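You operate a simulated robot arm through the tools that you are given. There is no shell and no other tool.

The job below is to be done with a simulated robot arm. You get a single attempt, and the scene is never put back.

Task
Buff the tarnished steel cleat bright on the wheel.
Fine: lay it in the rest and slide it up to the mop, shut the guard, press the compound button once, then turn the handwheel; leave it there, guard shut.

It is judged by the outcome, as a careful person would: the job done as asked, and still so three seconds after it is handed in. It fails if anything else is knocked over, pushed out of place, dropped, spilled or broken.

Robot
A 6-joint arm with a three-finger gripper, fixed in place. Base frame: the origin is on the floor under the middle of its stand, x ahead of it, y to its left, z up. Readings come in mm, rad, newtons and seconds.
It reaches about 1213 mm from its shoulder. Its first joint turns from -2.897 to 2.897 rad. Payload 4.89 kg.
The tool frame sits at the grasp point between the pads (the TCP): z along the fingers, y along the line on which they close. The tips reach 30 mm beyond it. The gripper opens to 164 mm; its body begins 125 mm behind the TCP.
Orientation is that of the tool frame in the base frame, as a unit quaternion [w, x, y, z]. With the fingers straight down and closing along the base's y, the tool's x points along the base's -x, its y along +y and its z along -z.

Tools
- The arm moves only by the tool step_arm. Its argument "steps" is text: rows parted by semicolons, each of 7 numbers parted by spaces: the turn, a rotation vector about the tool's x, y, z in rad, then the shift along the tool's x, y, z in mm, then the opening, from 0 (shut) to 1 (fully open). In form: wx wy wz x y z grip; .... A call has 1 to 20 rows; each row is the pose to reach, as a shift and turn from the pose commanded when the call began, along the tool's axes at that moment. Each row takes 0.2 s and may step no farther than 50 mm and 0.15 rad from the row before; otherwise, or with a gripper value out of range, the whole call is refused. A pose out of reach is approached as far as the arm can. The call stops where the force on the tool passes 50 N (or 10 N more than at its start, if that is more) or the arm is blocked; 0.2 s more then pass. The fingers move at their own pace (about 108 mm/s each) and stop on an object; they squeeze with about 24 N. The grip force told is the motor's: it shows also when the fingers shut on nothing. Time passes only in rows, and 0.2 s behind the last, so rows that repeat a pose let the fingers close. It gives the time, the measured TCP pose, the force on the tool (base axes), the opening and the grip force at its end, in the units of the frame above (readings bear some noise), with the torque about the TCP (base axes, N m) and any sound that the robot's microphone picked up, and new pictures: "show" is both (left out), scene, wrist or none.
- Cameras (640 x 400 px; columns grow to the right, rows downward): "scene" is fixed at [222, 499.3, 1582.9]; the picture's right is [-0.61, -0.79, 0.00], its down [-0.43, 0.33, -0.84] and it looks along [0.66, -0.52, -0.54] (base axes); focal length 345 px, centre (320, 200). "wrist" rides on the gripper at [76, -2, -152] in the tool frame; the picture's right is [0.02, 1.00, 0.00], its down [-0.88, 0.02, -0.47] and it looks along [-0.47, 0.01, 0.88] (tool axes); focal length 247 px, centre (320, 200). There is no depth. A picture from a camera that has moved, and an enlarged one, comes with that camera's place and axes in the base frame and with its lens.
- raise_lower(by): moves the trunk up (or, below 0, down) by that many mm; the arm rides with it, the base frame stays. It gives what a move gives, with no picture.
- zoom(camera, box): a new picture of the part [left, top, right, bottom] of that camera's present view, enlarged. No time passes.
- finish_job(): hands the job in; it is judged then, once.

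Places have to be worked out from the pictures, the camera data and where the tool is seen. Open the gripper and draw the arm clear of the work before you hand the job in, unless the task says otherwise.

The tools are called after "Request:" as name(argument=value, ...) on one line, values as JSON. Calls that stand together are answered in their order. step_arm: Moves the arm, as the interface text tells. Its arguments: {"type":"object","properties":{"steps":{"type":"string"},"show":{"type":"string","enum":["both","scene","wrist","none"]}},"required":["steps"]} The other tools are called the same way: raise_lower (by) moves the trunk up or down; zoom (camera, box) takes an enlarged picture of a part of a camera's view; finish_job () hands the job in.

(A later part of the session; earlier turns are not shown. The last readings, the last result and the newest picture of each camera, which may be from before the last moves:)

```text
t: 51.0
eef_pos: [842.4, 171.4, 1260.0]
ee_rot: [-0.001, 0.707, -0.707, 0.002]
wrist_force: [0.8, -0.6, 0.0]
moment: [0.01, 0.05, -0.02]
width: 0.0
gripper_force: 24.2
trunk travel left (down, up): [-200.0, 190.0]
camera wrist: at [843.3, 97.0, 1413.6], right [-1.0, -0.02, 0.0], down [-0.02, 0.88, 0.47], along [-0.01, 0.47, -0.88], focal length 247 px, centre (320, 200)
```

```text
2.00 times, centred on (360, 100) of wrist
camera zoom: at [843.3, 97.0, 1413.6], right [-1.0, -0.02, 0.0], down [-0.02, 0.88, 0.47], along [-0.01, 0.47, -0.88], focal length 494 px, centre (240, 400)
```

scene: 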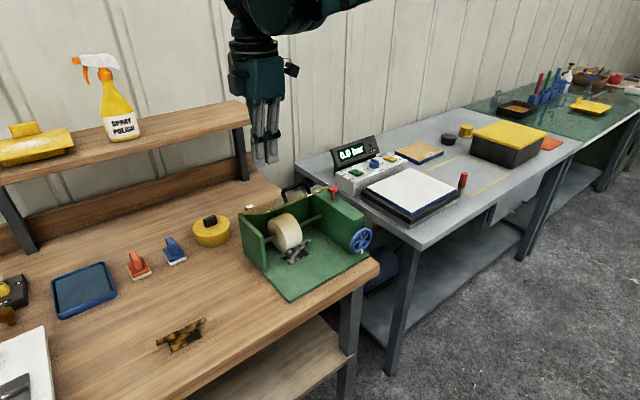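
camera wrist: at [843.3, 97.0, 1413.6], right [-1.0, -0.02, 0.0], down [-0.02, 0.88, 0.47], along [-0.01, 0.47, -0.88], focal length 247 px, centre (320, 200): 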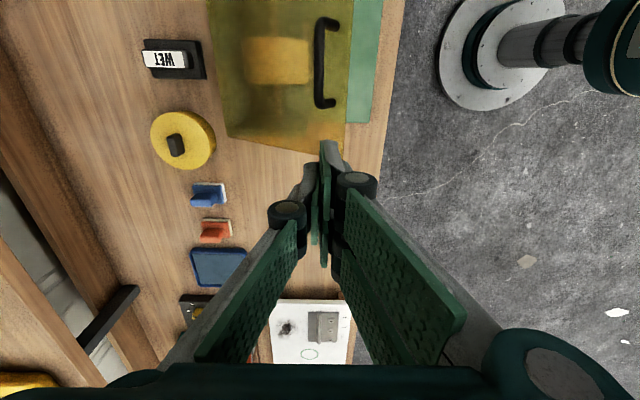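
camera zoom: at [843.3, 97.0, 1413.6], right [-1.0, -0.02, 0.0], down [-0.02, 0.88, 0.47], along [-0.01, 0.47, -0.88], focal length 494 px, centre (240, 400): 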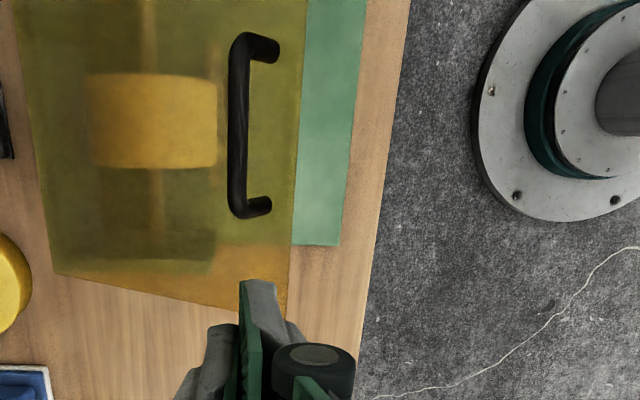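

A clear view: the guard is about 30° open, its handle ends at y≈137, and my shut fingers are beside it. I'll descend to just above the plate (contact expected near TCP z 1136), shifted 5 mm further from the handle.

Request:
step_arm(steps="0 0 0 -3 0 35 0; 0 0 0 -5 0 70 0; 0 0 0 -5 0 100 0; 0 0 0 -5 0 112 0; 0 0 0 -5 0 112 0", show="both")

Request:
zoom(camera="scene", box=[215, 130, 385, 280])

```text
t: 52.2
eef_pos: [841.4, 176.8, 1147.8]
ee_rot: [-0.001, 0.708, -0.706, 0.002]
wrist_force: [-0.3, -0.1, -0.2]
moment: [-0.02, 0.07, 0.03]
width: 0.1
gripper_force: 24.4
trunk travel left (down, up): [-200.0, 190.0]
camera wrist: at [842.6, 101.5, 1301.4], right [-1.0, -0.02, 0.0], down [-0.02, 0.88, 0.47], along [-0.01, 0.47, -0.88], focal length 247 px, centre (320, 200)
```

scene: 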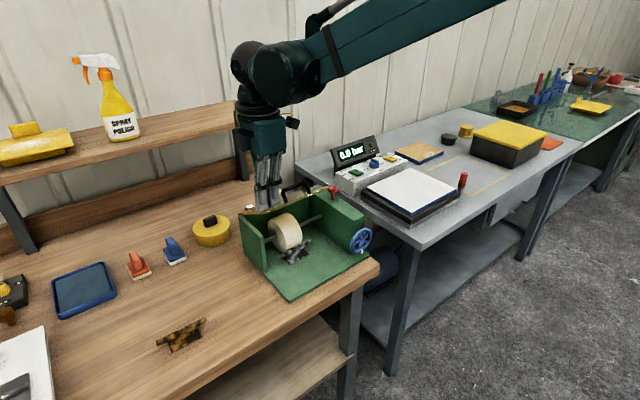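
wrist: 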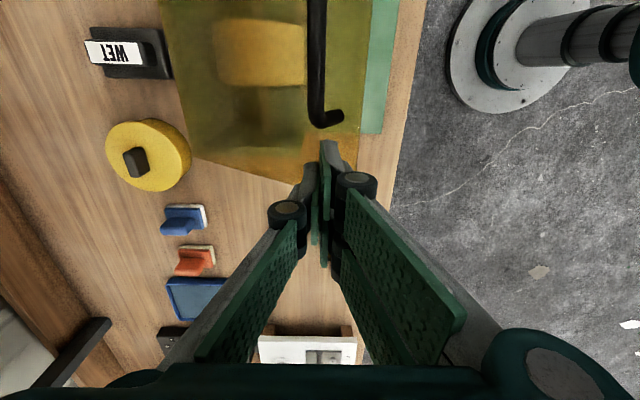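

```text
2.67 times, centred on (300, 205) of scene
camera zoom: at [222.0, 499.3, 1582.9], right [-0.61, -0.79, 0.0], down [-0.43, 0.33, -0.84], along [0.66, -0.52, -0.54], focal length 920 px, centre (373, 187)
```

zoom: 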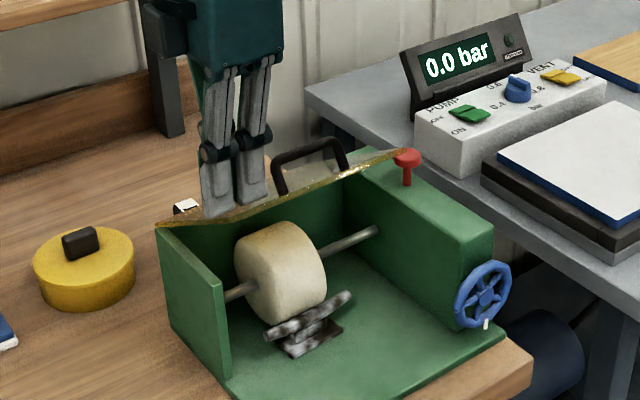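

The fingertips are just over the plate beside the handle. I'll press down in 5 mm rows, letting the guard swing down with the fingertips.

Request:
step_arm(steps="0 0 0 0 0 5 0; 0 0 0 0 0 10 0; 0 0 0 0 0 15 0; 0 0 0 0 0 20 0; 0 0 0 0 0 25 0; 0 0 0 0 0 30 0; 0 0 0 0 0 35 0; 0 0 0 0 0 40 0; 0 0 0 0 0 45 0; 0 0 0 0 0 50 0", show="both")

Request:
zoom(camera="scene", box=[215, 130, 385, 280])

```text
t: 54.4
eef_pos: [841.1, 177.1, 1098.0]
ee_rot: [-0.001, 0.708, -0.706, 0.001]
wrist_force: [0.1, 1.0, -0.1]
moment: [0.01, -0.03, 0.0]
width: 0.0
gripper_force: 23.9
trunk travel left (down, up): [-200.0, 190.0]
camera wrist: at [843.2, 101.6, 1251.5], right [-1.0, -0.02, 0.0], down [-0.02, 0.88, 0.47], along [-0.01, 0.47, -0.88], focal length 247 px, centre (320, 200)
```

scene: 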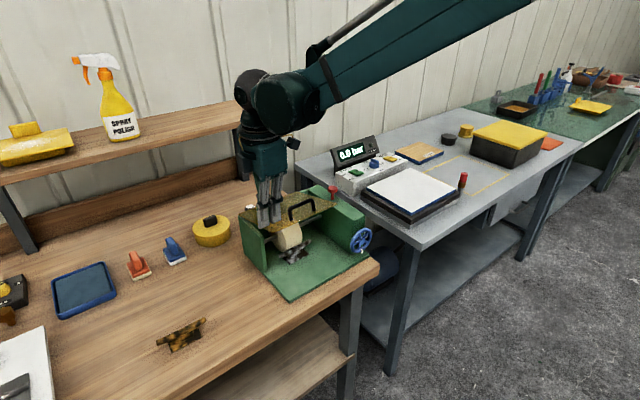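
wrist: 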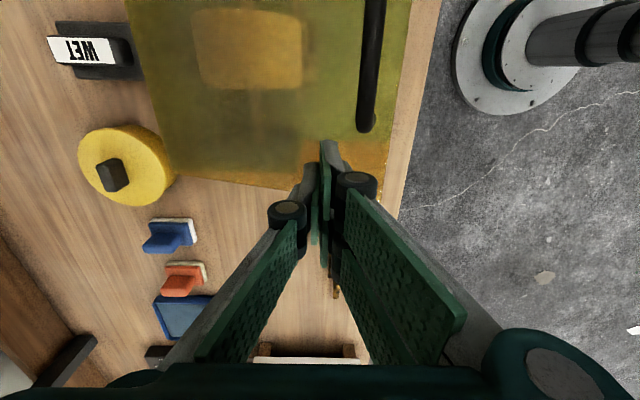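

```text
2.67 times, centred on (300, 205) of scene
camera zoom: at [222.0, 499.3, 1582.9], right [-0.61, -0.79, 0.0], down [-0.43, 0.33, -0.84], along [0.66, -0.52, -0.54], focal length 920 px, centre (373, 187)
```

zoom: 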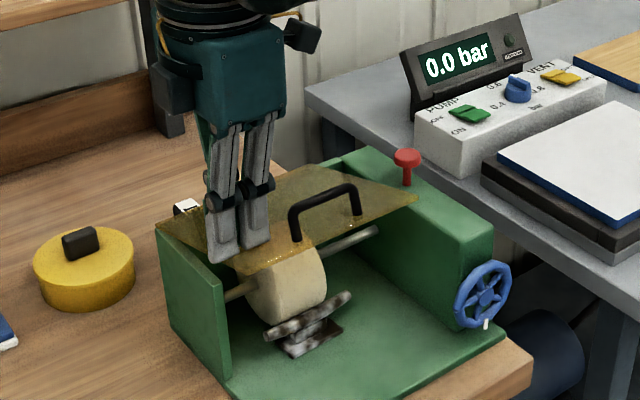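

The guard is swinging down nicely under the fingertips. Continuing 35 mm, then finer.

Request:
step_arm(steps="0 0 0 0 0 5 0; 0 0 0 0 0 10 0; 0 0 0 0 0 15 0; 0 0 0 0 0 20 0; 0 0 0 0 0 25 0; 0 0 0 0 0 30 0; 0 0 0 0 0 35 0; 0 0 0 0 0 35 0", show="none")

Request:
zoom(camera="scene", box=[215, 130, 385, 280])

```text
t: 56.2
eef_pos: [841.8, 177.2, 1063.4]
ee_rot: [-0.001, 0.708, -0.706, 0.001]
wrist_force: [-0.5, 0.2, -0.2]
moment: [0.02, 0.05, -0.02]
width: 0.0
gripper_force: 24.2
trunk travel left (down, up): [-200.0, 190.0]
```

```text
2.67 times, centred on (300, 205) of scene
camera zoom: at [222.0, 499.3, 1582.9], right [-0.61, -0.79, 0.0], down [-0.43, 0.33, -0.84], along [0.66, -0.52, -0.54], focal length 920 px, centre (373, 187)
```

zoom: 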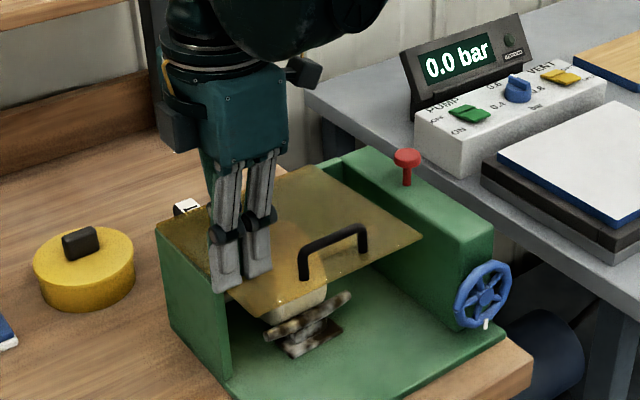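

Still no resistance at TCP z 1063, guard nearly shut. Continuing in 2 mm rows.

Request:
step_arm(steps="0 0 0 0 0 2 0; 0 0 0 0 0 4 0; 0 0 0 0 0 6 0; 0 0 0 0 0 8 0; 0 0 0 0 0 8 0", show="none")

Request:
zoom(camera="scene", box=[215, 130, 385, 280])

```text
t: 57.4
eef_pos: [840.9, 178.2, 1056.1]
ee_rot: [-0.001, 0.708, -0.706, 0.0]
wrist_force: [0.0, -0.2, 0.1]
moment: [0.0, 0.0, 0.04]
width: 0.0
gripper_force: 23.6
trunk travel left (down, up): [-200.0, 190.0]
```

```text
2.67 times, centred on (300, 205) of scene
camera zoom: at [222.0, 499.3, 1582.9], right [-0.61, -0.79, 0.0], down [-0.43, 0.33, -0.84], along [0.66, -0.52, -0.54], focal length 920 px, centre (373, 187)
```

zoom: 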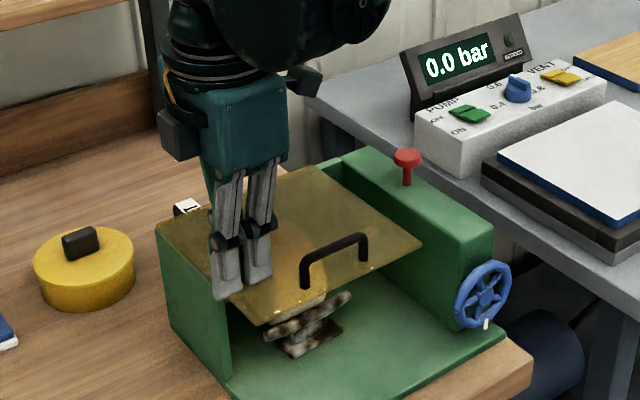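

Nearly level with the side walls now. Continuing down in 2 mm rows until I feel the stop.

Request:
step_arm(steps="0 0 0 0 0 2 0; 0 0 0 0 0 4 0; 0 0 0 0 0 6 0; 0 0 0 0 0 6 0", show="none")

```text
t: 58.2
eef_pos: [841.4, 176.4, 1053.0]
ee_rot: [-0.003, 0.708, -0.707, 0.001]
wrist_force: [-5.0, 1.1, 36.3]
moment: [-0.14, 0.19, 0.0]
width: 6.1
gripper_force: 45.0
trunk travel left (down, up): [-200.0, 190.0]
stopped in row 3: the force on the tool passed its limit at 56 N (the readings are from after the stop); the commanded pose is now the measured one
```

The guard hit its stop at TCP z 1053 (plate top about 1023), so it's shut. I'll ease off, rise, and inspect.

Request:
step_arm(steps="0 0 0 0 0 -4 0; 0 0 0 0 0 -20 0; 0 0 0 0 0 -60 0; 0 0 0 0 0 -105 0; 0 0 0 0 0 -150 0; 0 0 0 0 0 -190 0; 0 0 0 0 0 -190 0", show="both")

Request:
zoom(camera="scene", box=[235, 170, 385, 295])

Request:
zoom(camera="wrist", box=[180, 0, 420, 180])

```text
t: 59.8
eef_pos: [840.6, 176.5, 1240.5]
ee_rot: [-0.002, 0.708, -0.706, 0.001]
wrist_force: [-0.9, 0.7, 0.6]
moment: [0.04, -0.1, -0.01]
width: 0.2
gripper_force: 45.2
trunk travel left (down, up): [-200.0, 190.0]
camera wrist: at [842.1, 100.2, 1394.7], right [-1.0, -0.02, -0.01], down [-0.02, 0.88, 0.47], along [-0.01, 0.47, -0.88], focal length 247 px, centre (320, 200)
```

scene: 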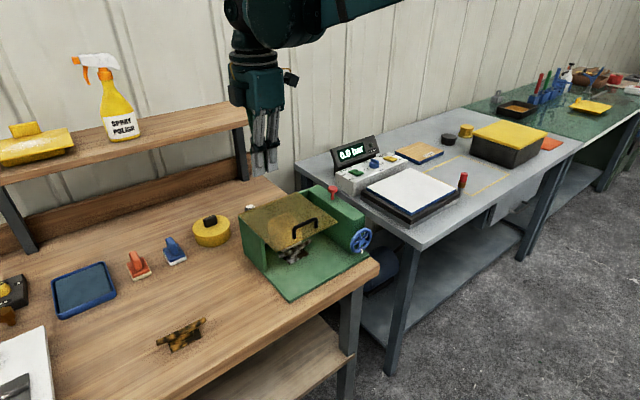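
wrist: 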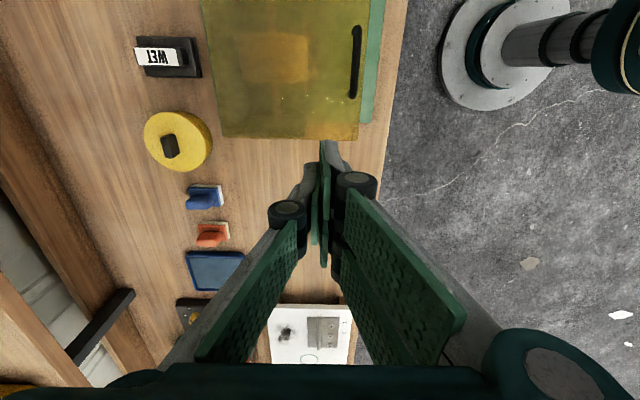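

```text
3.20 times, centred on (310, 232) of scene
camera zoom: at [222.0, 499.3, 1582.9], right [-0.61, -0.79, 0.0], down [-0.43, 0.33, -0.84], along [0.66, -0.52, -0.54], focal length 1104 px, centre (352, 96)
```

zoom: 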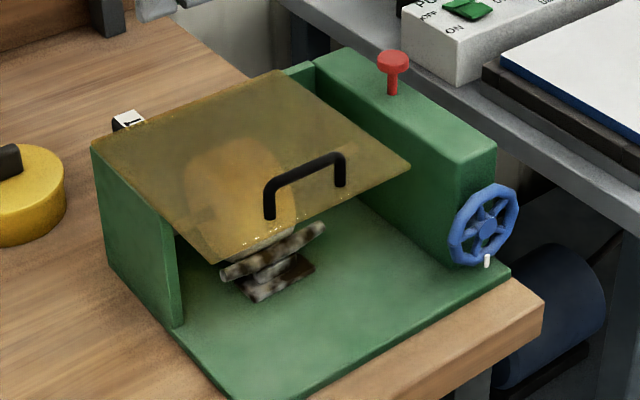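

```text
2.22 times, centred on (300, 90) of wrist
camera zoom: at [842.1, 100.2, 1394.7], right [-1.0, -0.02, -0.01], down [-0.02, 0.88, 0.47], along [-0.01, 0.47, -0.88], focal length 549 px, centre (364, 444)
```

zoom: 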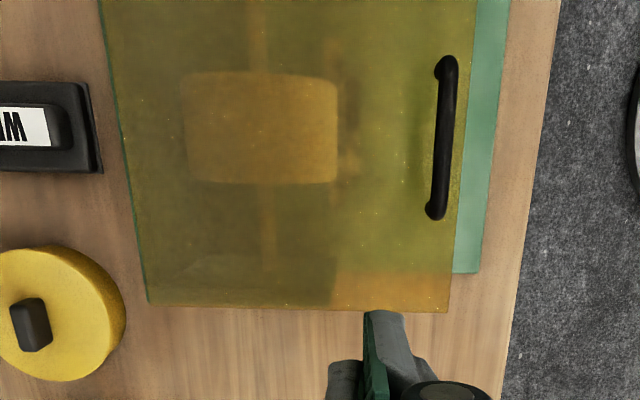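

The guard is shut flat over the mop and the cleat remains against the mop. Next is the compound button: I'll move at height to above it for a precise look.

Request:
step_arm(steps="0 0 0 40 -4 0 0; 0 0 0 80 -8 0 0; 0 0 0 120 -12 0 0; 0 0 0 160 -16 0 0; 0 0 0 200 -20 0 0; 0 0 0 234 -28 0 0; 0 0 0 234 -28 0 0", show="both")

Request:
zoom(camera="wrist", box=[240, 60, 400, 260])

Request:
zoom(camera="scene", box=[275, 130, 395, 240])

```text
t: 61.4
eef_pos: [871.1, -57.9, 1242.0]
ee_rot: [-0.002, 0.707, -0.707, 0.001]
wrist_force: [0.5, -0.8, 0.0]
moment: [0.07, 0.01, 0.02]
width: 0.2
gripper_force: 44.4
trunk travel left (down, up): [-200.0, 190.0]
camera wrist: at [872.4, -133.5, 1395.2], right [-1.0, -0.02, -0.01], down [-0.02, 0.88, 0.47], along [-0.01, 0.47, -0.88], focal length 247 px, centre (320, 200)
```

scene: 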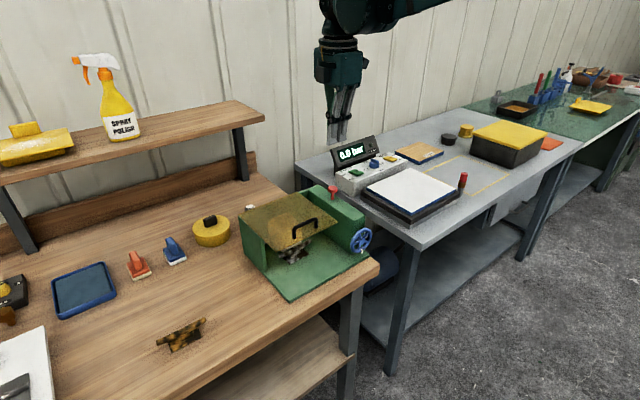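
wrist: 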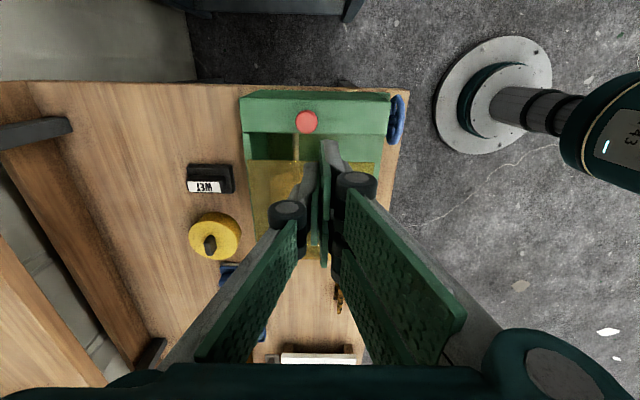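

```text
2.00 times, centred on (320, 160) of wrist
camera zoom: at [872.4, -133.5, 1395.2], right [-1.0, -0.02, -0.01], down [-0.02, 0.88, 0.47], along [-0.01, 0.47, -0.88], focal length 494 px, centre (320, 280)
```

zoom: 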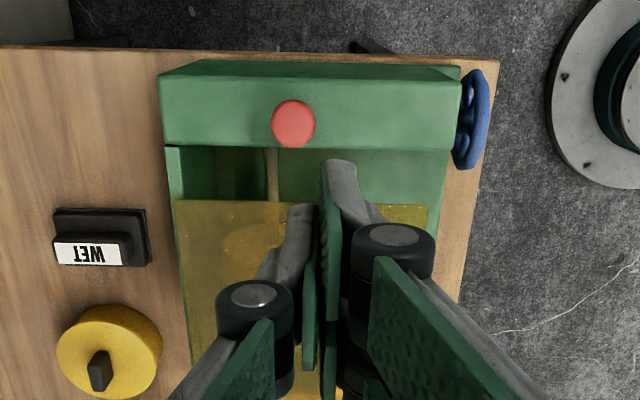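

```text
3.64 times, centred on (335, 185) of scene
camera zoom: at [222.0, 499.3, 1582.9], right [-0.61, -0.79, 0.0], down [-0.43, 0.33, -0.84], along [0.66, -0.52, -0.54], focal length 1254 px, centre (266, 254)
```

zoom: 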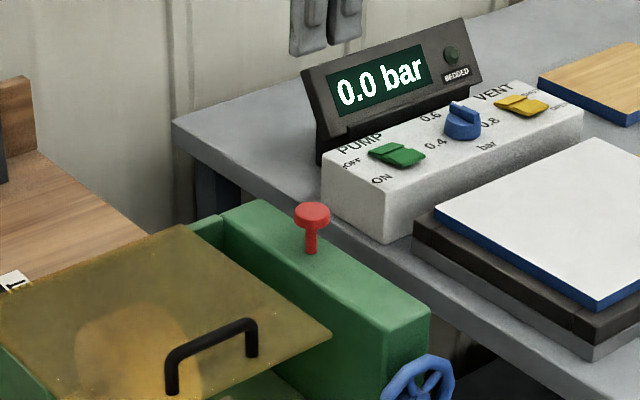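

Both cameras now agree on the button: cap centre about (888, -72), top near z 1060. I'll centre over it and descend to just above.

Request:
step_arm(steps="0 0 0 7 -8 10 0; 0 0 0 14 -17 40 0; 0 0 0 14 -17 80 0; 0 0 0 14 -17 110 0; 0 0 0 14 -17 130 0; 0 0 0 14 -17 130 0", show="both")

Request:
zoom(camera="wrist", box=[260, 80, 380, 260])

Request:
zoom(camera="scene", box=[285, 140, 385, 220])

```text
t: 62.8
eef_pos: [888.3, -71.5, 1111.1]
ee_rot: [-0.003, 0.707, -0.707, 0.003]
wrist_force: [0.6, 0.1, -0.9]
moment: [0.0, 0.05, 0.01]
width: 0.0
gripper_force: 45.1
trunk travel left (down, up): [-200.0, 190.0]
camera wrist: at [890.4, -146.2, 1264.1], right [-1.0, -0.02, 0.0], down [-0.02, 0.88, 0.47], along [-0.01, 0.47, -0.88], focal length 247 px, centre (320, 200)
```

scene: 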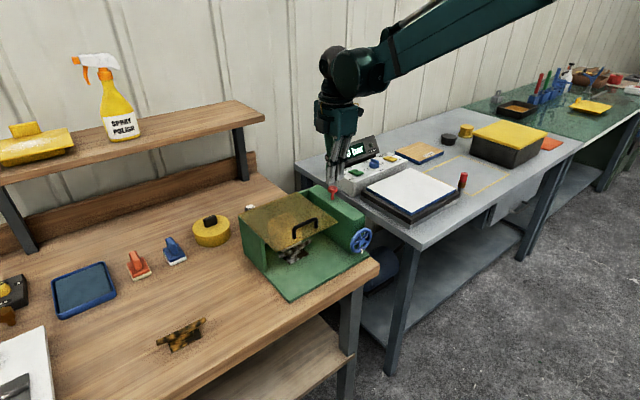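
wrist: 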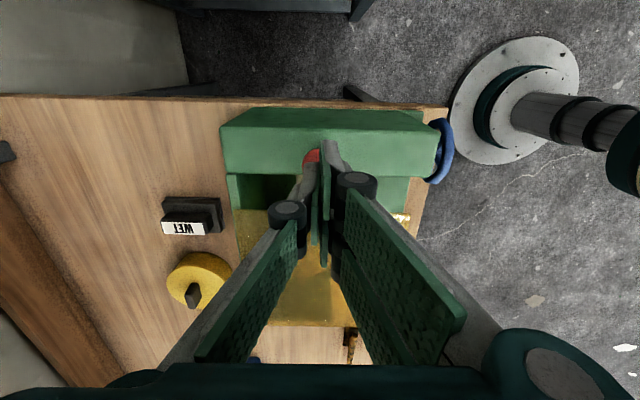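

```text
2.22 times, centred on (320, 170) of wrist
camera zoom: at [890.4, -146.2, 1264.1], right [-1.0, -0.02, 0.0], down [-0.02, 0.88, 0.47], along [-0.01, 0.47, -0.88], focal length 549 px, centre (320, 267)
```

zoom: 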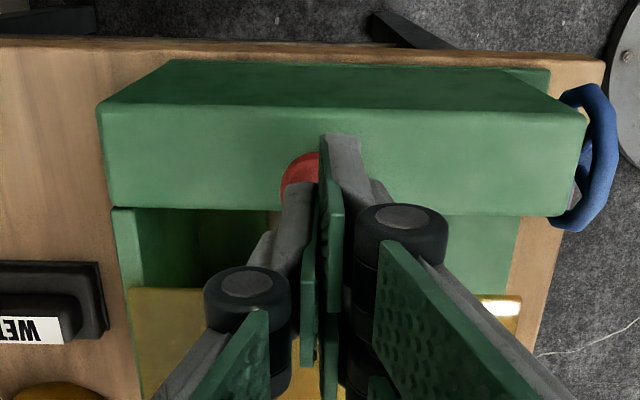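

```text
5.00 times, centred on (335, 180) of scene
camera zoom: at [222.0, 499.3, 1582.9], right [-0.61, -0.79, 0.0], down [-0.43, 0.33, -0.84], along [0.66, -0.52, -0.54], focal length 1725 px, centre (245, 300)
```

zoom: 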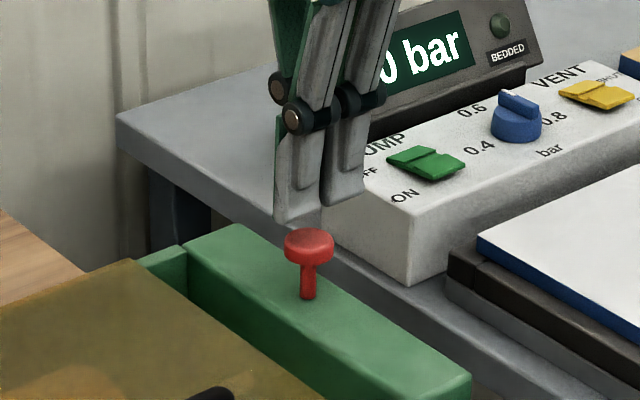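

The closed tips are centred over the red cap. I'll descend slowly, feeling for contact and for the click.

Request:
step_arm(steps="0 0 0 0 0 5 0; 0 0 0 0 0 10 0; 0 0 0 0 0 13 0; 0 0 0 0 0 16 0; 0 0 0 0 0 18 0; 0 0 0 0 0 18 0", show="none")

Request:
zoom(camera="scene", box=[285, 140, 385, 220])

```text
t: 64.2
eef_pos: [888.0, -71.4, 1093.5]
ee_rot: [-0.002, 0.707, -0.707, 0.001]
wrist_force: [0.2, 0.8, 0.0]
moment: [0.02, 0.0, 0.0]
width: 0.0
gripper_force: 44.7
trunk travel left (down, up): [-200.0, 190.0]
```

```text
5.00 times, centred on (335, 180) of scene
camera zoom: at [222.0, 499.3, 1582.9], right [-0.61, -0.79, 0.0], down [-0.43, 0.33, -0.84], along [0.66, -0.52, -0.54], focal length 1725 px, centre (245, 300)
```

zoom: 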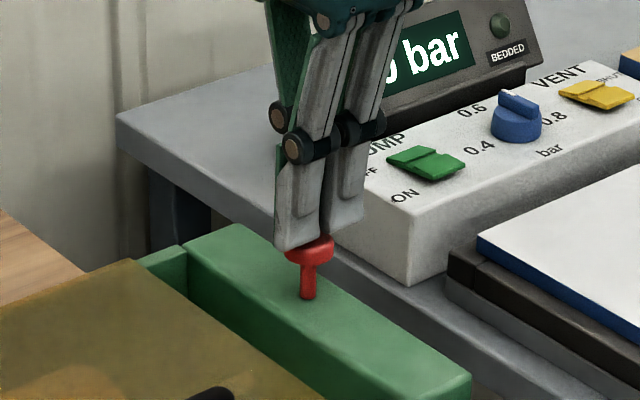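

The tips are right at the cap. Pressing down in 2 mm rows now.

Request:
step_arm(steps="0 0 0 0 0 2 0; 0 0 0 0 0 4 0; 0 0 0 0 0 6 0; 0 0 0 0 0 8 0; 0 0 0 0 0 8 0", show="none")

Request:
zoom(camera="scene", box=[285, 140, 385, 220])

```text
t: 65.4
eef_pos: [888.3, -71.0, 1084.2]
ee_rot: [-0.003, 0.708, -0.706, 0.001]
wrist_force: [0.8, 1.1, 1.9]
moment: [0.04, -0.01, 0.05]
width: 0.0
gripper_force: 45.3
trunk travel left (down, up): [-200.0, 190.0]
```

```text
5.00 times, centred on (335, 180) of scene
camera zoom: at [222.0, 499.3, 1582.9], right [-0.61, -0.79, 0.0], down [-0.43, 0.33, -0.84], along [0.66, -0.52, -0.54], focal length 1725 px, centre (245, 300)
```

zoom: 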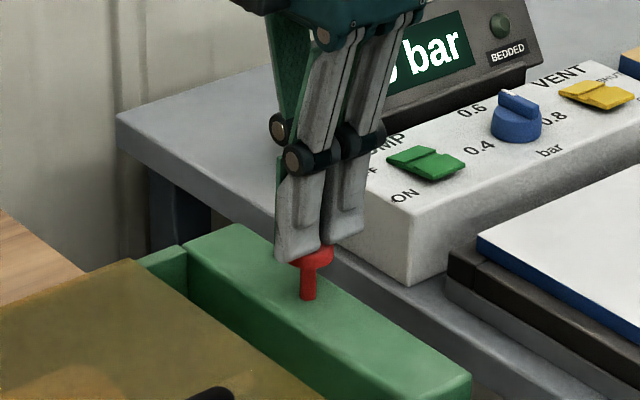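

There's slight resistance (2 N) from the plunger at TCP z 1084. Continuing the same press downward.

Request:
step_arm(steps="0 0 0 0 0 2 0; 0 0 0 0 0 4 0; 0 0 0 0 0 6 0; 0 0 0 0 0 6 0", show="none")

Request:
zoom(camera="scene", box=[285, 140, 385, 220])

```text
t: 66.4
eef_pos: [888.1, -70.9, 1080.6]
ee_rot: [-0.002, 0.708, -0.706, 0.001]
wrist_force: [-0.4, 0.8, 2.1]
moment: [0.01, 0.02, 0.02]
width: 0.0
gripper_force: 44.2
trunk travel left (down, up): [-200.0, 190.0]
```

```text
5.00 times, centred on (335, 180) of scene
camera zoom: at [222.0, 499.3, 1582.9], right [-0.61, -0.79, 0.0], down [-0.43, 0.33, -0.84], along [0.66, -0.52, -0.54], focal length 1725 px, centre (245, 300)
```

zoom: 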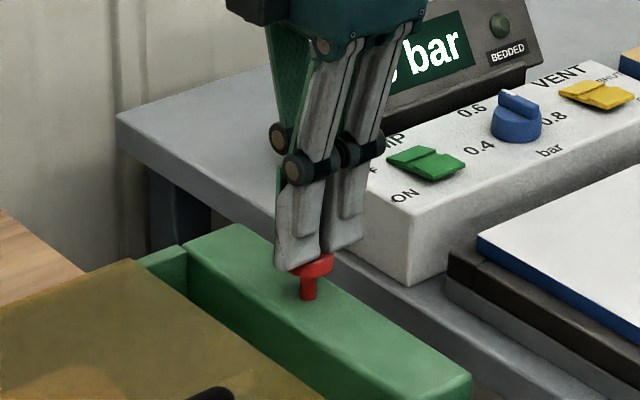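

The plunger is going down smoothly (light spring). Continuing the press toward its end stop.

Request:
step_arm(steps="0 0 0 0 0 2 0; 0 0 0 0 0 4 0; 0 0 0 0 0 6 0; 0 0 0 0 0 6 0", show="none")

Request:
zoom(camera="scene", box=[285, 140, 385, 220])

```text
t: 67.4
eef_pos: [888.2, -71.3, 1072.4]
ee_rot: [-0.002, 0.708, -0.706, 0.001]
wrist_force: [1.3, -1.0, 4.2]
moment: [-0.02, -0.04, 0.01]
width: 0.0
gripper_force: 45.4
trunk travel left (down, up): [-200.0, 190.0]
```

```text
5.00 times, centred on (335, 180) of scene
camera zoom: at [222.0, 499.3, 1582.9], right [-0.61, -0.79, 0.0], down [-0.43, 0.33, -0.84], along [0.66, -0.52, -0.54], focal length 1725 px, centre (245, 300)
```

zoom: 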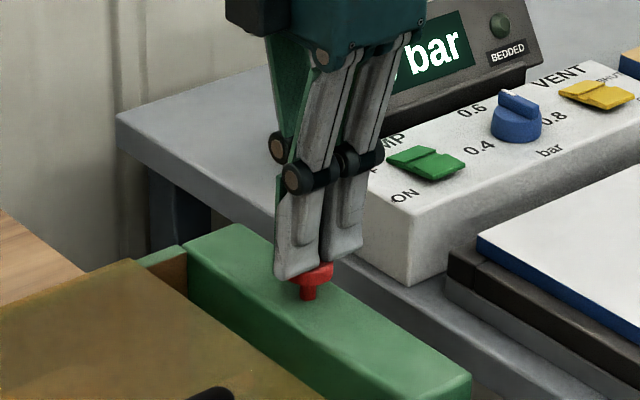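

Something brown has appeared inside the machine near the mop — possibly the compound. I'll take a look at the whole machine while still holding the button.

Request:
zoom(camera="scene", box=[235, 170, 385, 295])

Request:
zoom(camera="wrist", box=[180, 60, 460, 280])

```text
3.20 times, centred on (310, 232) of scene
camera zoom: at [222.0, 499.3, 1582.9], right [-0.61, -0.79, 0.0], down [-0.43, 0.33, -0.84], along [0.66, -0.52, -0.54], focal length 1104 px, centre (352, 96)
```

zoom: 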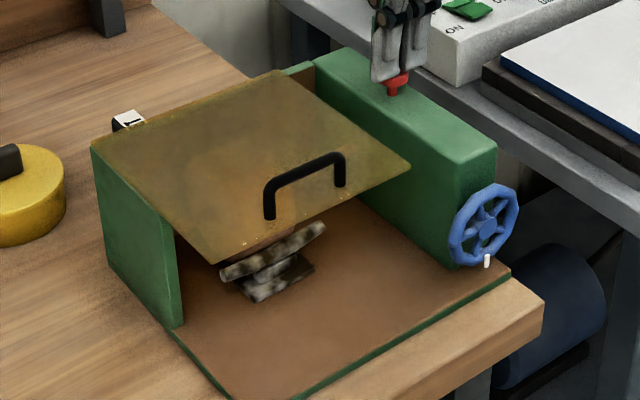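

```text
1.82 times, centred on (320, 170) of wrist
camera zoom: at [889.6, -146.2, 1226.8], right [-1.0, -0.02, -0.01], down [-0.02, 0.88, 0.47], along [-0.01, 0.47, -0.88], focal length 449 px, centre (320, 254)
```

zoom: 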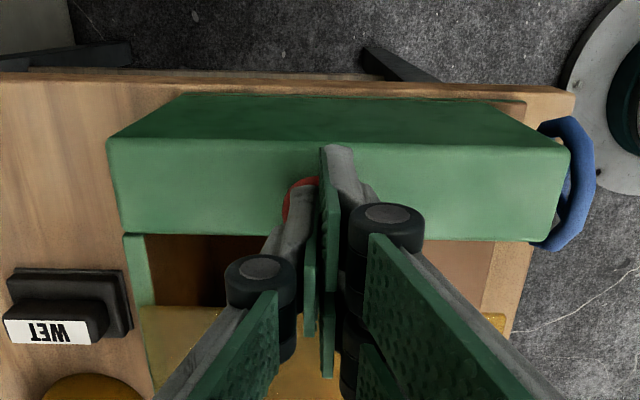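

The base plate and interior have turned brown, so the compound has been applied and the single press registered. I'll release the button by rising straight up.

Request:
step_arm(steps="0 0 0 0 0 -10 0; 0 0 0 0 0 -30 0; 0 0 0 0 0 -70 0; 0 0 0 0 0 -115 0; 0 0 0 0 0 -160 0; 0 0 0 0 0 -160 0", show="both")

Request:
zoom(camera="scene", box=[235, 170, 385, 295])

Request:
zoom(camera="wrist", box=[200, 40, 460, 200])

```text
t: 68.8
eef_pos: [886.2, -71.2, 1234.9]
ee_rot: [-0.002, 0.708, -0.706, 0.002]
wrist_force: [-0.6, -1.0, 0.4]
moment: [-0.02, -0.13, 0.0]
width: 0.0
gripper_force: 45.1
trunk travel left (down, up): [-200.0, 190.0]
camera wrist: at [888.2, -146.1, 1388.5], right [-1.0, -0.02, -0.01], down [-0.02, 0.88, 0.47], along [-0.01, 0.47, -0.88], focal length 247 px, centre (320, 200)
```

scene: 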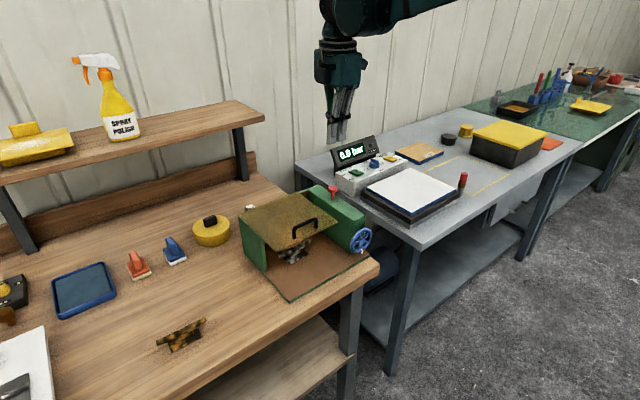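
wrist: 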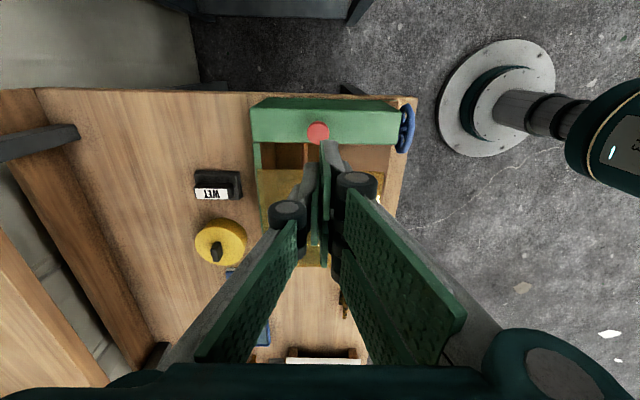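

```text
3.20 times, centred on (310, 232) of scene
camera zoom: at [222.0, 499.3, 1582.9], right [-0.61, -0.79, 0.0], down [-0.43, 0.33, -0.84], along [0.66, -0.52, -0.54], focal length 1104 px, centre (352, 96)
```

zoom: 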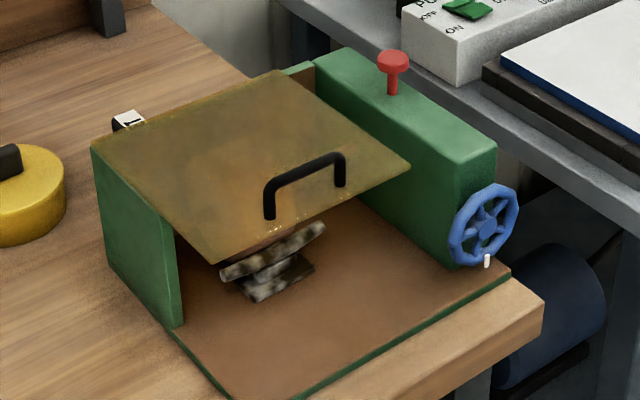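

```text
2.46 times, centred on (330, 120) of wrist
camera zoom: at [888.2, -146.1, 1388.5], right [-1.0, -0.02, -0.01], down [-0.02, 0.88, 0.47], along [-0.01, 0.47, -0.88], focal length 608 px, centre (295, 397)
```

zoom: 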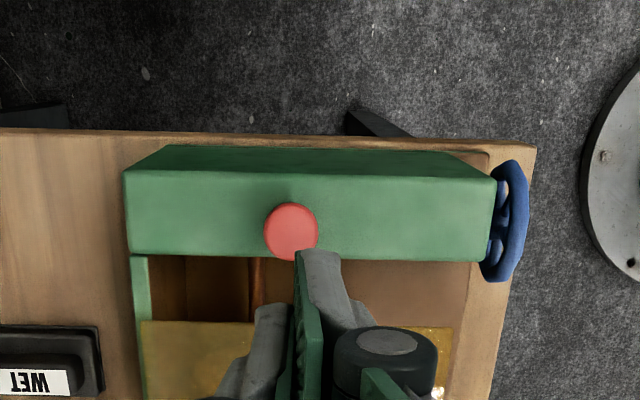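

The button sprang back, the guard is still shut and the cleat is in place. For the handwheel I'd like a horizontal, low approach, so I'll first retreat to free space in front of the bench, before lowering the trunk to improve the reach.

Request:
step_arm(steps="0 0 0 -2 45 0 0; 0 0 0 -4 90 0 0; 0 0 0 -6 135 0 0; 0 0 0 -8 180 0 0; 0 0 0 -10 225 0 0; 0 0 0 -12 270 0 0; 0 0 0 -12 300 0 0; 0 0 0 -12 300 0 0", show="both")

Request:
zoom(camera="scene", box=[310, 200, 400, 280])

```text
t: 70.6
eef_pos: [585.8, -57.8, 1232.0]
ee_rot: [-0.002, 0.708, -0.706, 0.001]
wrist_force: [-1.6, 0.1, -0.2]
moment: [-0.05, -0.18, 0.04]
width: 0.0
gripper_force: 45.2
trunk travel left (down, up): [-200.0, 190.0]
camera wrist: at [587.4, -133.9, 1386.1], right [-1.0, -0.02, -0.01], down [-0.02, 0.88, 0.47], along [-0.01, 0.47, -0.88], focal length 247 px, centre (320, 200)
```

scene: 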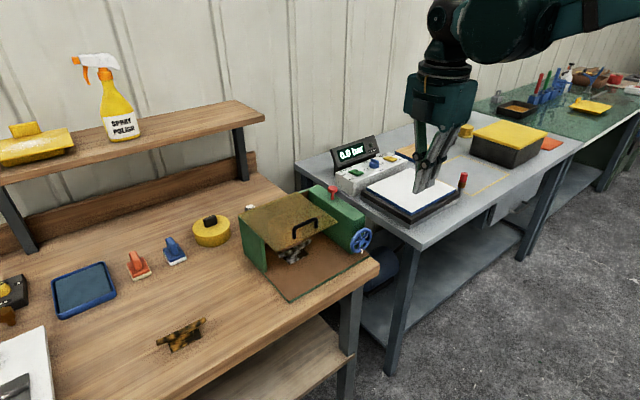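
wrist: 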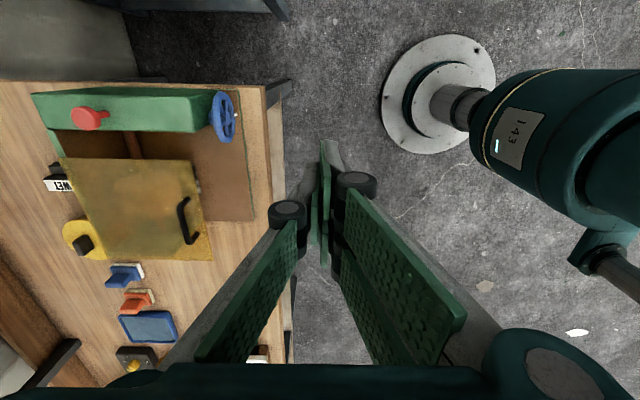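

```text
5.00 times, centred on (355, 240) of scene
camera zoom: at [222.0, 499.3, 1582.9], right [-0.61, -0.79, 0.0], down [-0.43, 0.33, -0.84], along [0.66, -0.52, -0.54], focal length 1725 px, centre (145, 0)
```

zoom: 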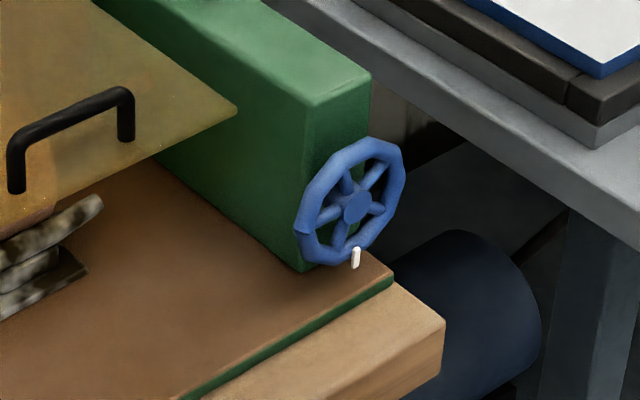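

A good oblique view of the wheel: it carries a white mark at the bottom (6 o'clock), which will show me rotation. I'll zoom the wrist view to fix the wheel's centre.

Request:
zoom(camera="wrist", box=[160, 70, 300, 170])

```text
4.00 times, centred on (230, 120) of wrist
camera zoom: at [587.4, -133.9, 1386.1], right [-1.0, -0.02, -0.01], down [-0.02, 0.88, 0.47], along [-0.01, 0.47, -0.88], focal length 988 px, centre (680, 520)
```

zoom: 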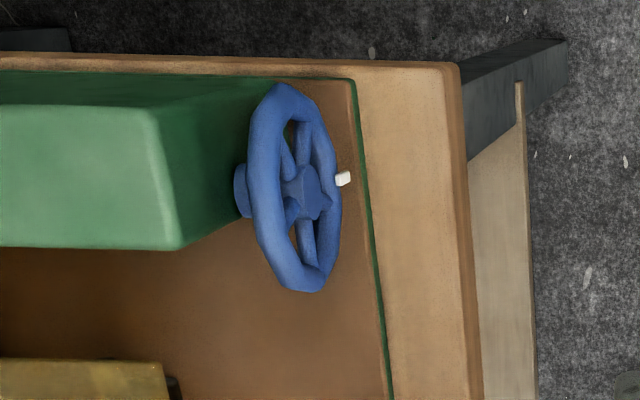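

Wheel centre about (742, -58, 958), outer radius about 41 mm, axis along x, with the white mark at its bottom. The arm is clear in front of the bench, so I'll lower the trunk fully for a better horizontal approach.

Request:
raise_lower(by=-190)

```text
t: 72.7
eef_pos: [587.6, -58.9, 1042.2]
ee_rot: [-0.003, 0.708, -0.706, 0.001]
wrist_force: [-0.8, -0.6, 0.5]
moment: [0.01, 0.0, 0.04]
width: 0.0
gripper_force: 45.0
trunk travel left (down, up): [-10.0, 380.0]
```

Trunk lowered. Now, still in free space in front of the bench, I'll pitch the tool toward horizontal to see whether that attitude is reachable.

Request:
step_arm(steps="0.14 0 0 0 -5 0 0; 0.28 0 0 0 -10 0 0; 0.42 0 0 0 -15 0 0; 0.56 0 0 0 -20 0 0; 0.7 0 0 0 -25 0 0; 0.84 0 0 0 -30 0 0; 0.98 0 0 0 -35 0 0; 1.12 0 0 0 -40 0 0; 1.2 0 0 0 -45 0 0; 1.2 0 0 0 -45 0 0", show="both")

```text
t: 74.9
eef_pos: [632.6, -58.1, 1042.5]
ee_rot: [-0.401, 0.583, -0.582, 0.4]
wrist_force: [-0.7, 0.6, 0.0]
moment: [-0.03, 0.02, -0.02]
width: 0.0
gripper_force: 44.6
trunk travel left (down, up): [-10.0, 380.0]
camera wrist: at [491.0, -134.2, 1099.7], right [-0.36, -0.02, -0.93], down [-0.45, 0.88, 0.15], along [0.82, 0.47, -0.32], focal length 247 px, centre (320, 200)
```

scene: 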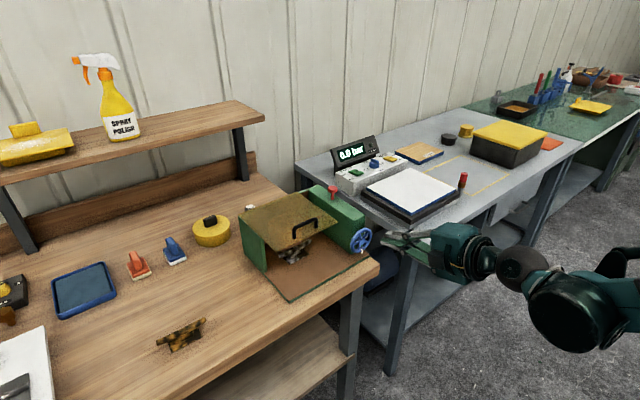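
wrist: 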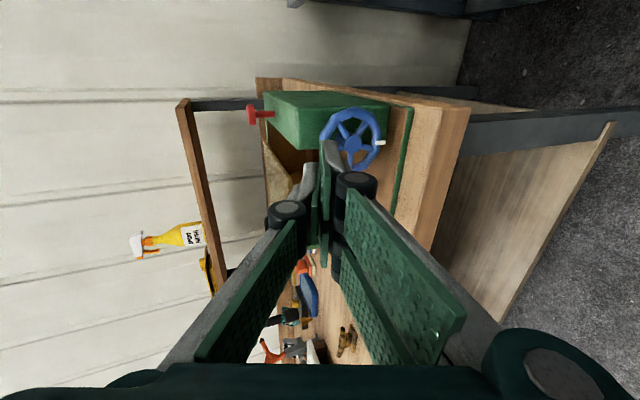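

p=1.2 is reachable here. I'll continue the pitch to fully horizontal while staying in place.

Request:
step_arm(steps="0.12 0 0 0 0 0 0; 0.24 0 0 0 0 0 0; 0.37 0 0 0 0 0 0; 0.37 0 0 0 0 0 0", show="both")

```text
t: 75.9
eef_pos: [630.8, -65.6, 1033.6]
ee_rot: [0.478, -0.498, 0.525, -0.497]
wrist_force: [-1.3, -0.2, 0.9]
moment: [0.0, 0.02, 0.06]
width: 0.1
gripper_force: 44.9
out of reach, approached as far as the arm can: row 3, 4
trunk travel left (down, up): [-10.0, 380.0]
camera wrist: at [477.3, -134.6, 1043.1], right [-0.05, -0.01, -1.0], down [-0.43, 0.9, 0.01], along [0.9, 0.43, -0.05], focal length 247 px, centre (320, 200)
```

scene: 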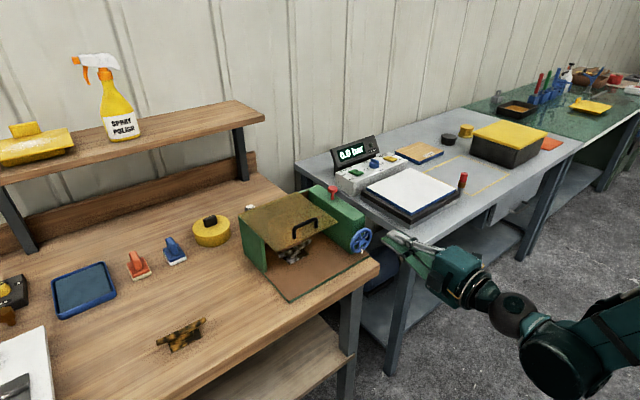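
wrist: 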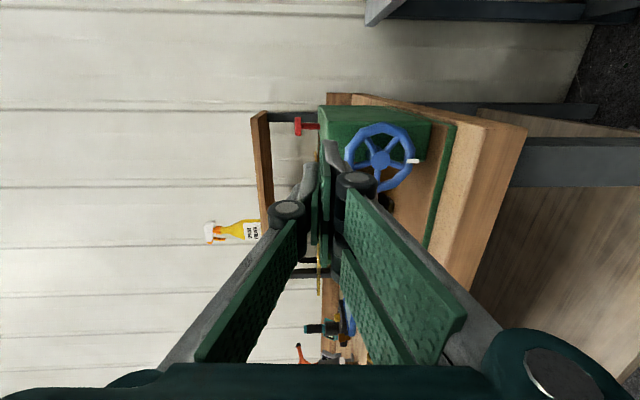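

Very close to reachable here (only a few mm off). Nearer the wheel the arm extends further, so I'll move toward the pre-grasp point (about 680, -58, 958), correcting the slight yaw, still clear of the wheel.

Request:
step_arm(steps="0 -0.02 0 -3 18 13 0; 0 -0.046 0 -6 36 27 0; 0 -0.046 0 -8 54 40 0; 0 -0.046 0 -9.3 72.5 53 0; 0 -0.046 0 -9.3 72.5 53 0", show="both")

```text
t: 77.1
eef_pos: [692.3, -48.8, 997.6]
ee_rot: [-0.505, 0.515, -0.497, 0.482]
wrist_force: [0.5, -0.1, -0.5]
moment: [-0.01, 0.05, -0.06]
width: 0.0
gripper_force: 45.0
out of reach, approached as far as the arm can: row 1, 2, 3, 4, 5
trunk travel left (down, up): [-10.0, 380.0]
camera wrist: at [544.4, -130.0, 1003.5], right [-0.03, -0.02, -1.0], down [-0.51, 0.86, 0.0], along [0.86, 0.51, -0.03], focal length 247 px, centre (320, 200)
```

scene: 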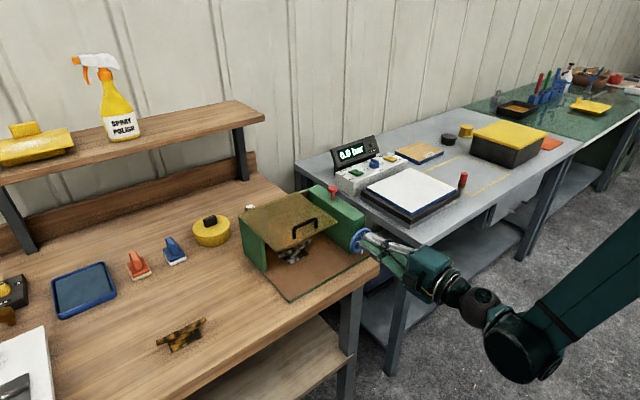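
wrist: 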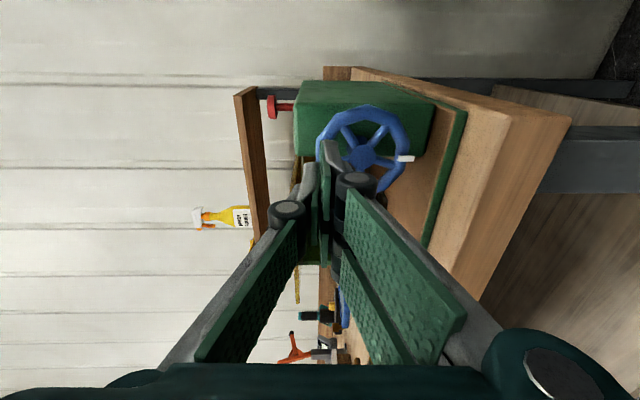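

Fully horizontal isn't quite reachable at wheel height. A tool pitched about 10° below horizontal should be, and that's fine for a rim grip. I'll use the last 10 mm of trunk travel, then set that attitude at a pre-grasp point about 87 mm in front of the wheel.

Request:
raise_lower(by=-10)

Request:
step_arm(steps="-0.05 0.014 0 2.6 5 -12 0; -0.1 0.028 0 5.2 10 -24 0; -0.146 0.041 0 7.8 15.6 -36 0; -0.146 0.041 0 7.8 15.6 -36 0", show="both")

```text
t: 77.7
eef_pos: [692.9, -48.3, 987.5]
ee_rot: [-0.505, 0.515, -0.498, 0.482]
wrist_force: [0.7, 0.0, 0.2]
moment: [0.01, 0.02, 0.01]
width: 0.2
gripper_force: 45.5
trunk travel left (down, up): [0.0, 390.0]
```

```text
t: 78.7
eef_pos: [657.3, -57.1, 973.4]
ee_rot: [0.456, -0.54, 0.542, -0.454]
wrist_force: [0.5, 0.5, -0.4]
moment: [0.01, -0.03, 0.0]
width: 0.0
gripper_force: 45.4
trunk travel left (down, up): [0.0, 390.0]
camera wrist: at [507.6, -132.9, 1001.2], right [-0.17, -0.02, -0.98], down [-0.47, 0.88, 0.07], along [0.87, 0.47, -0.16], focal length 247 px, centre (320, 200)
```

scene: 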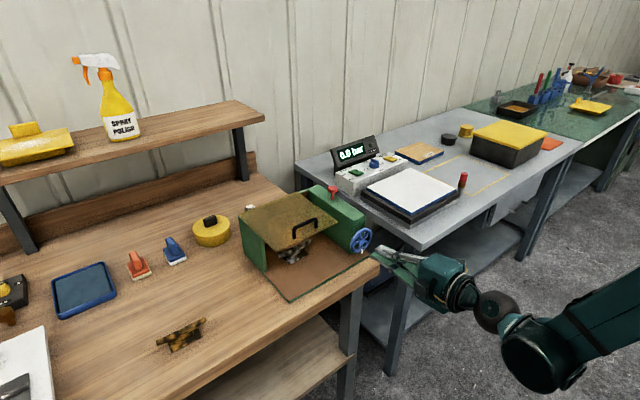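
wrist: 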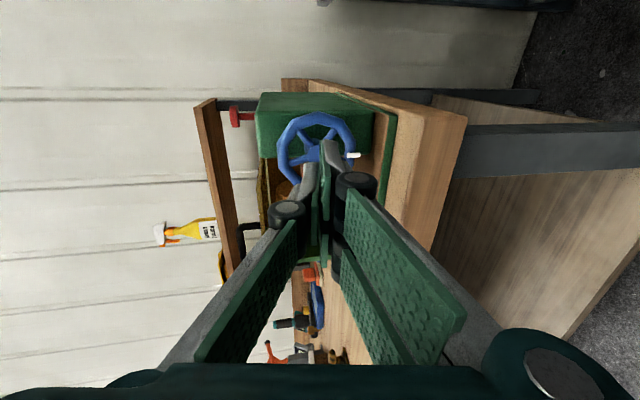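

That pose is reachable. The wheel is now visible from the front; zooming to refine its centre and rim before opening the fingers.

Request:
zoom(camera="wrist", box=[240, 80, 400, 200])

Request:
zoom(camera="scene", box=[325, 210, 425, 290])

```text
3.33 times, centred on (320, 140) of wrist
camera zoom: at [507.6, -132.9, 1001.2], right [-0.17, -0.02, -0.98], down [-0.47, 0.88, 0.07], along [0.87, 0.47, -0.16], focal length 823 px, centre (320, 400)
```

zoom: 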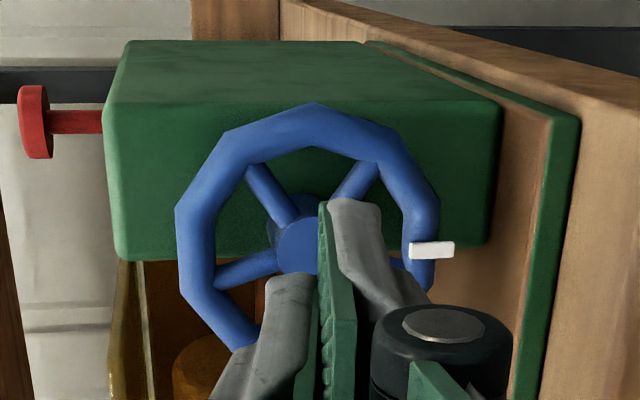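

```text
5.00 times, centred on (375, 250) of scene
camera zoom: at [222.0, 499.3, 1582.9], right [-0.61, -0.79, 0.0], down [-0.43, 0.33, -0.84], along [0.66, -0.52, -0.54], focal length 1725 px, centre (45, -50)
```

zoom: 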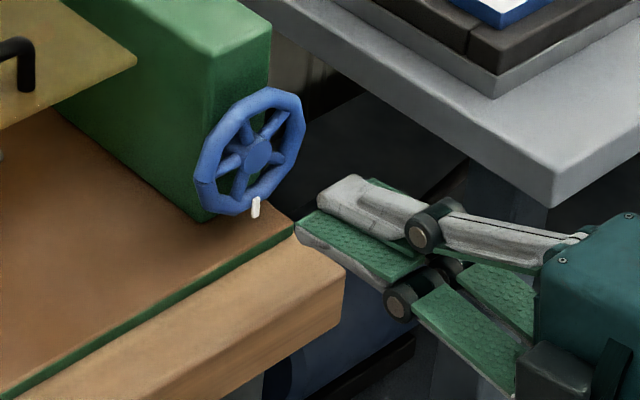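

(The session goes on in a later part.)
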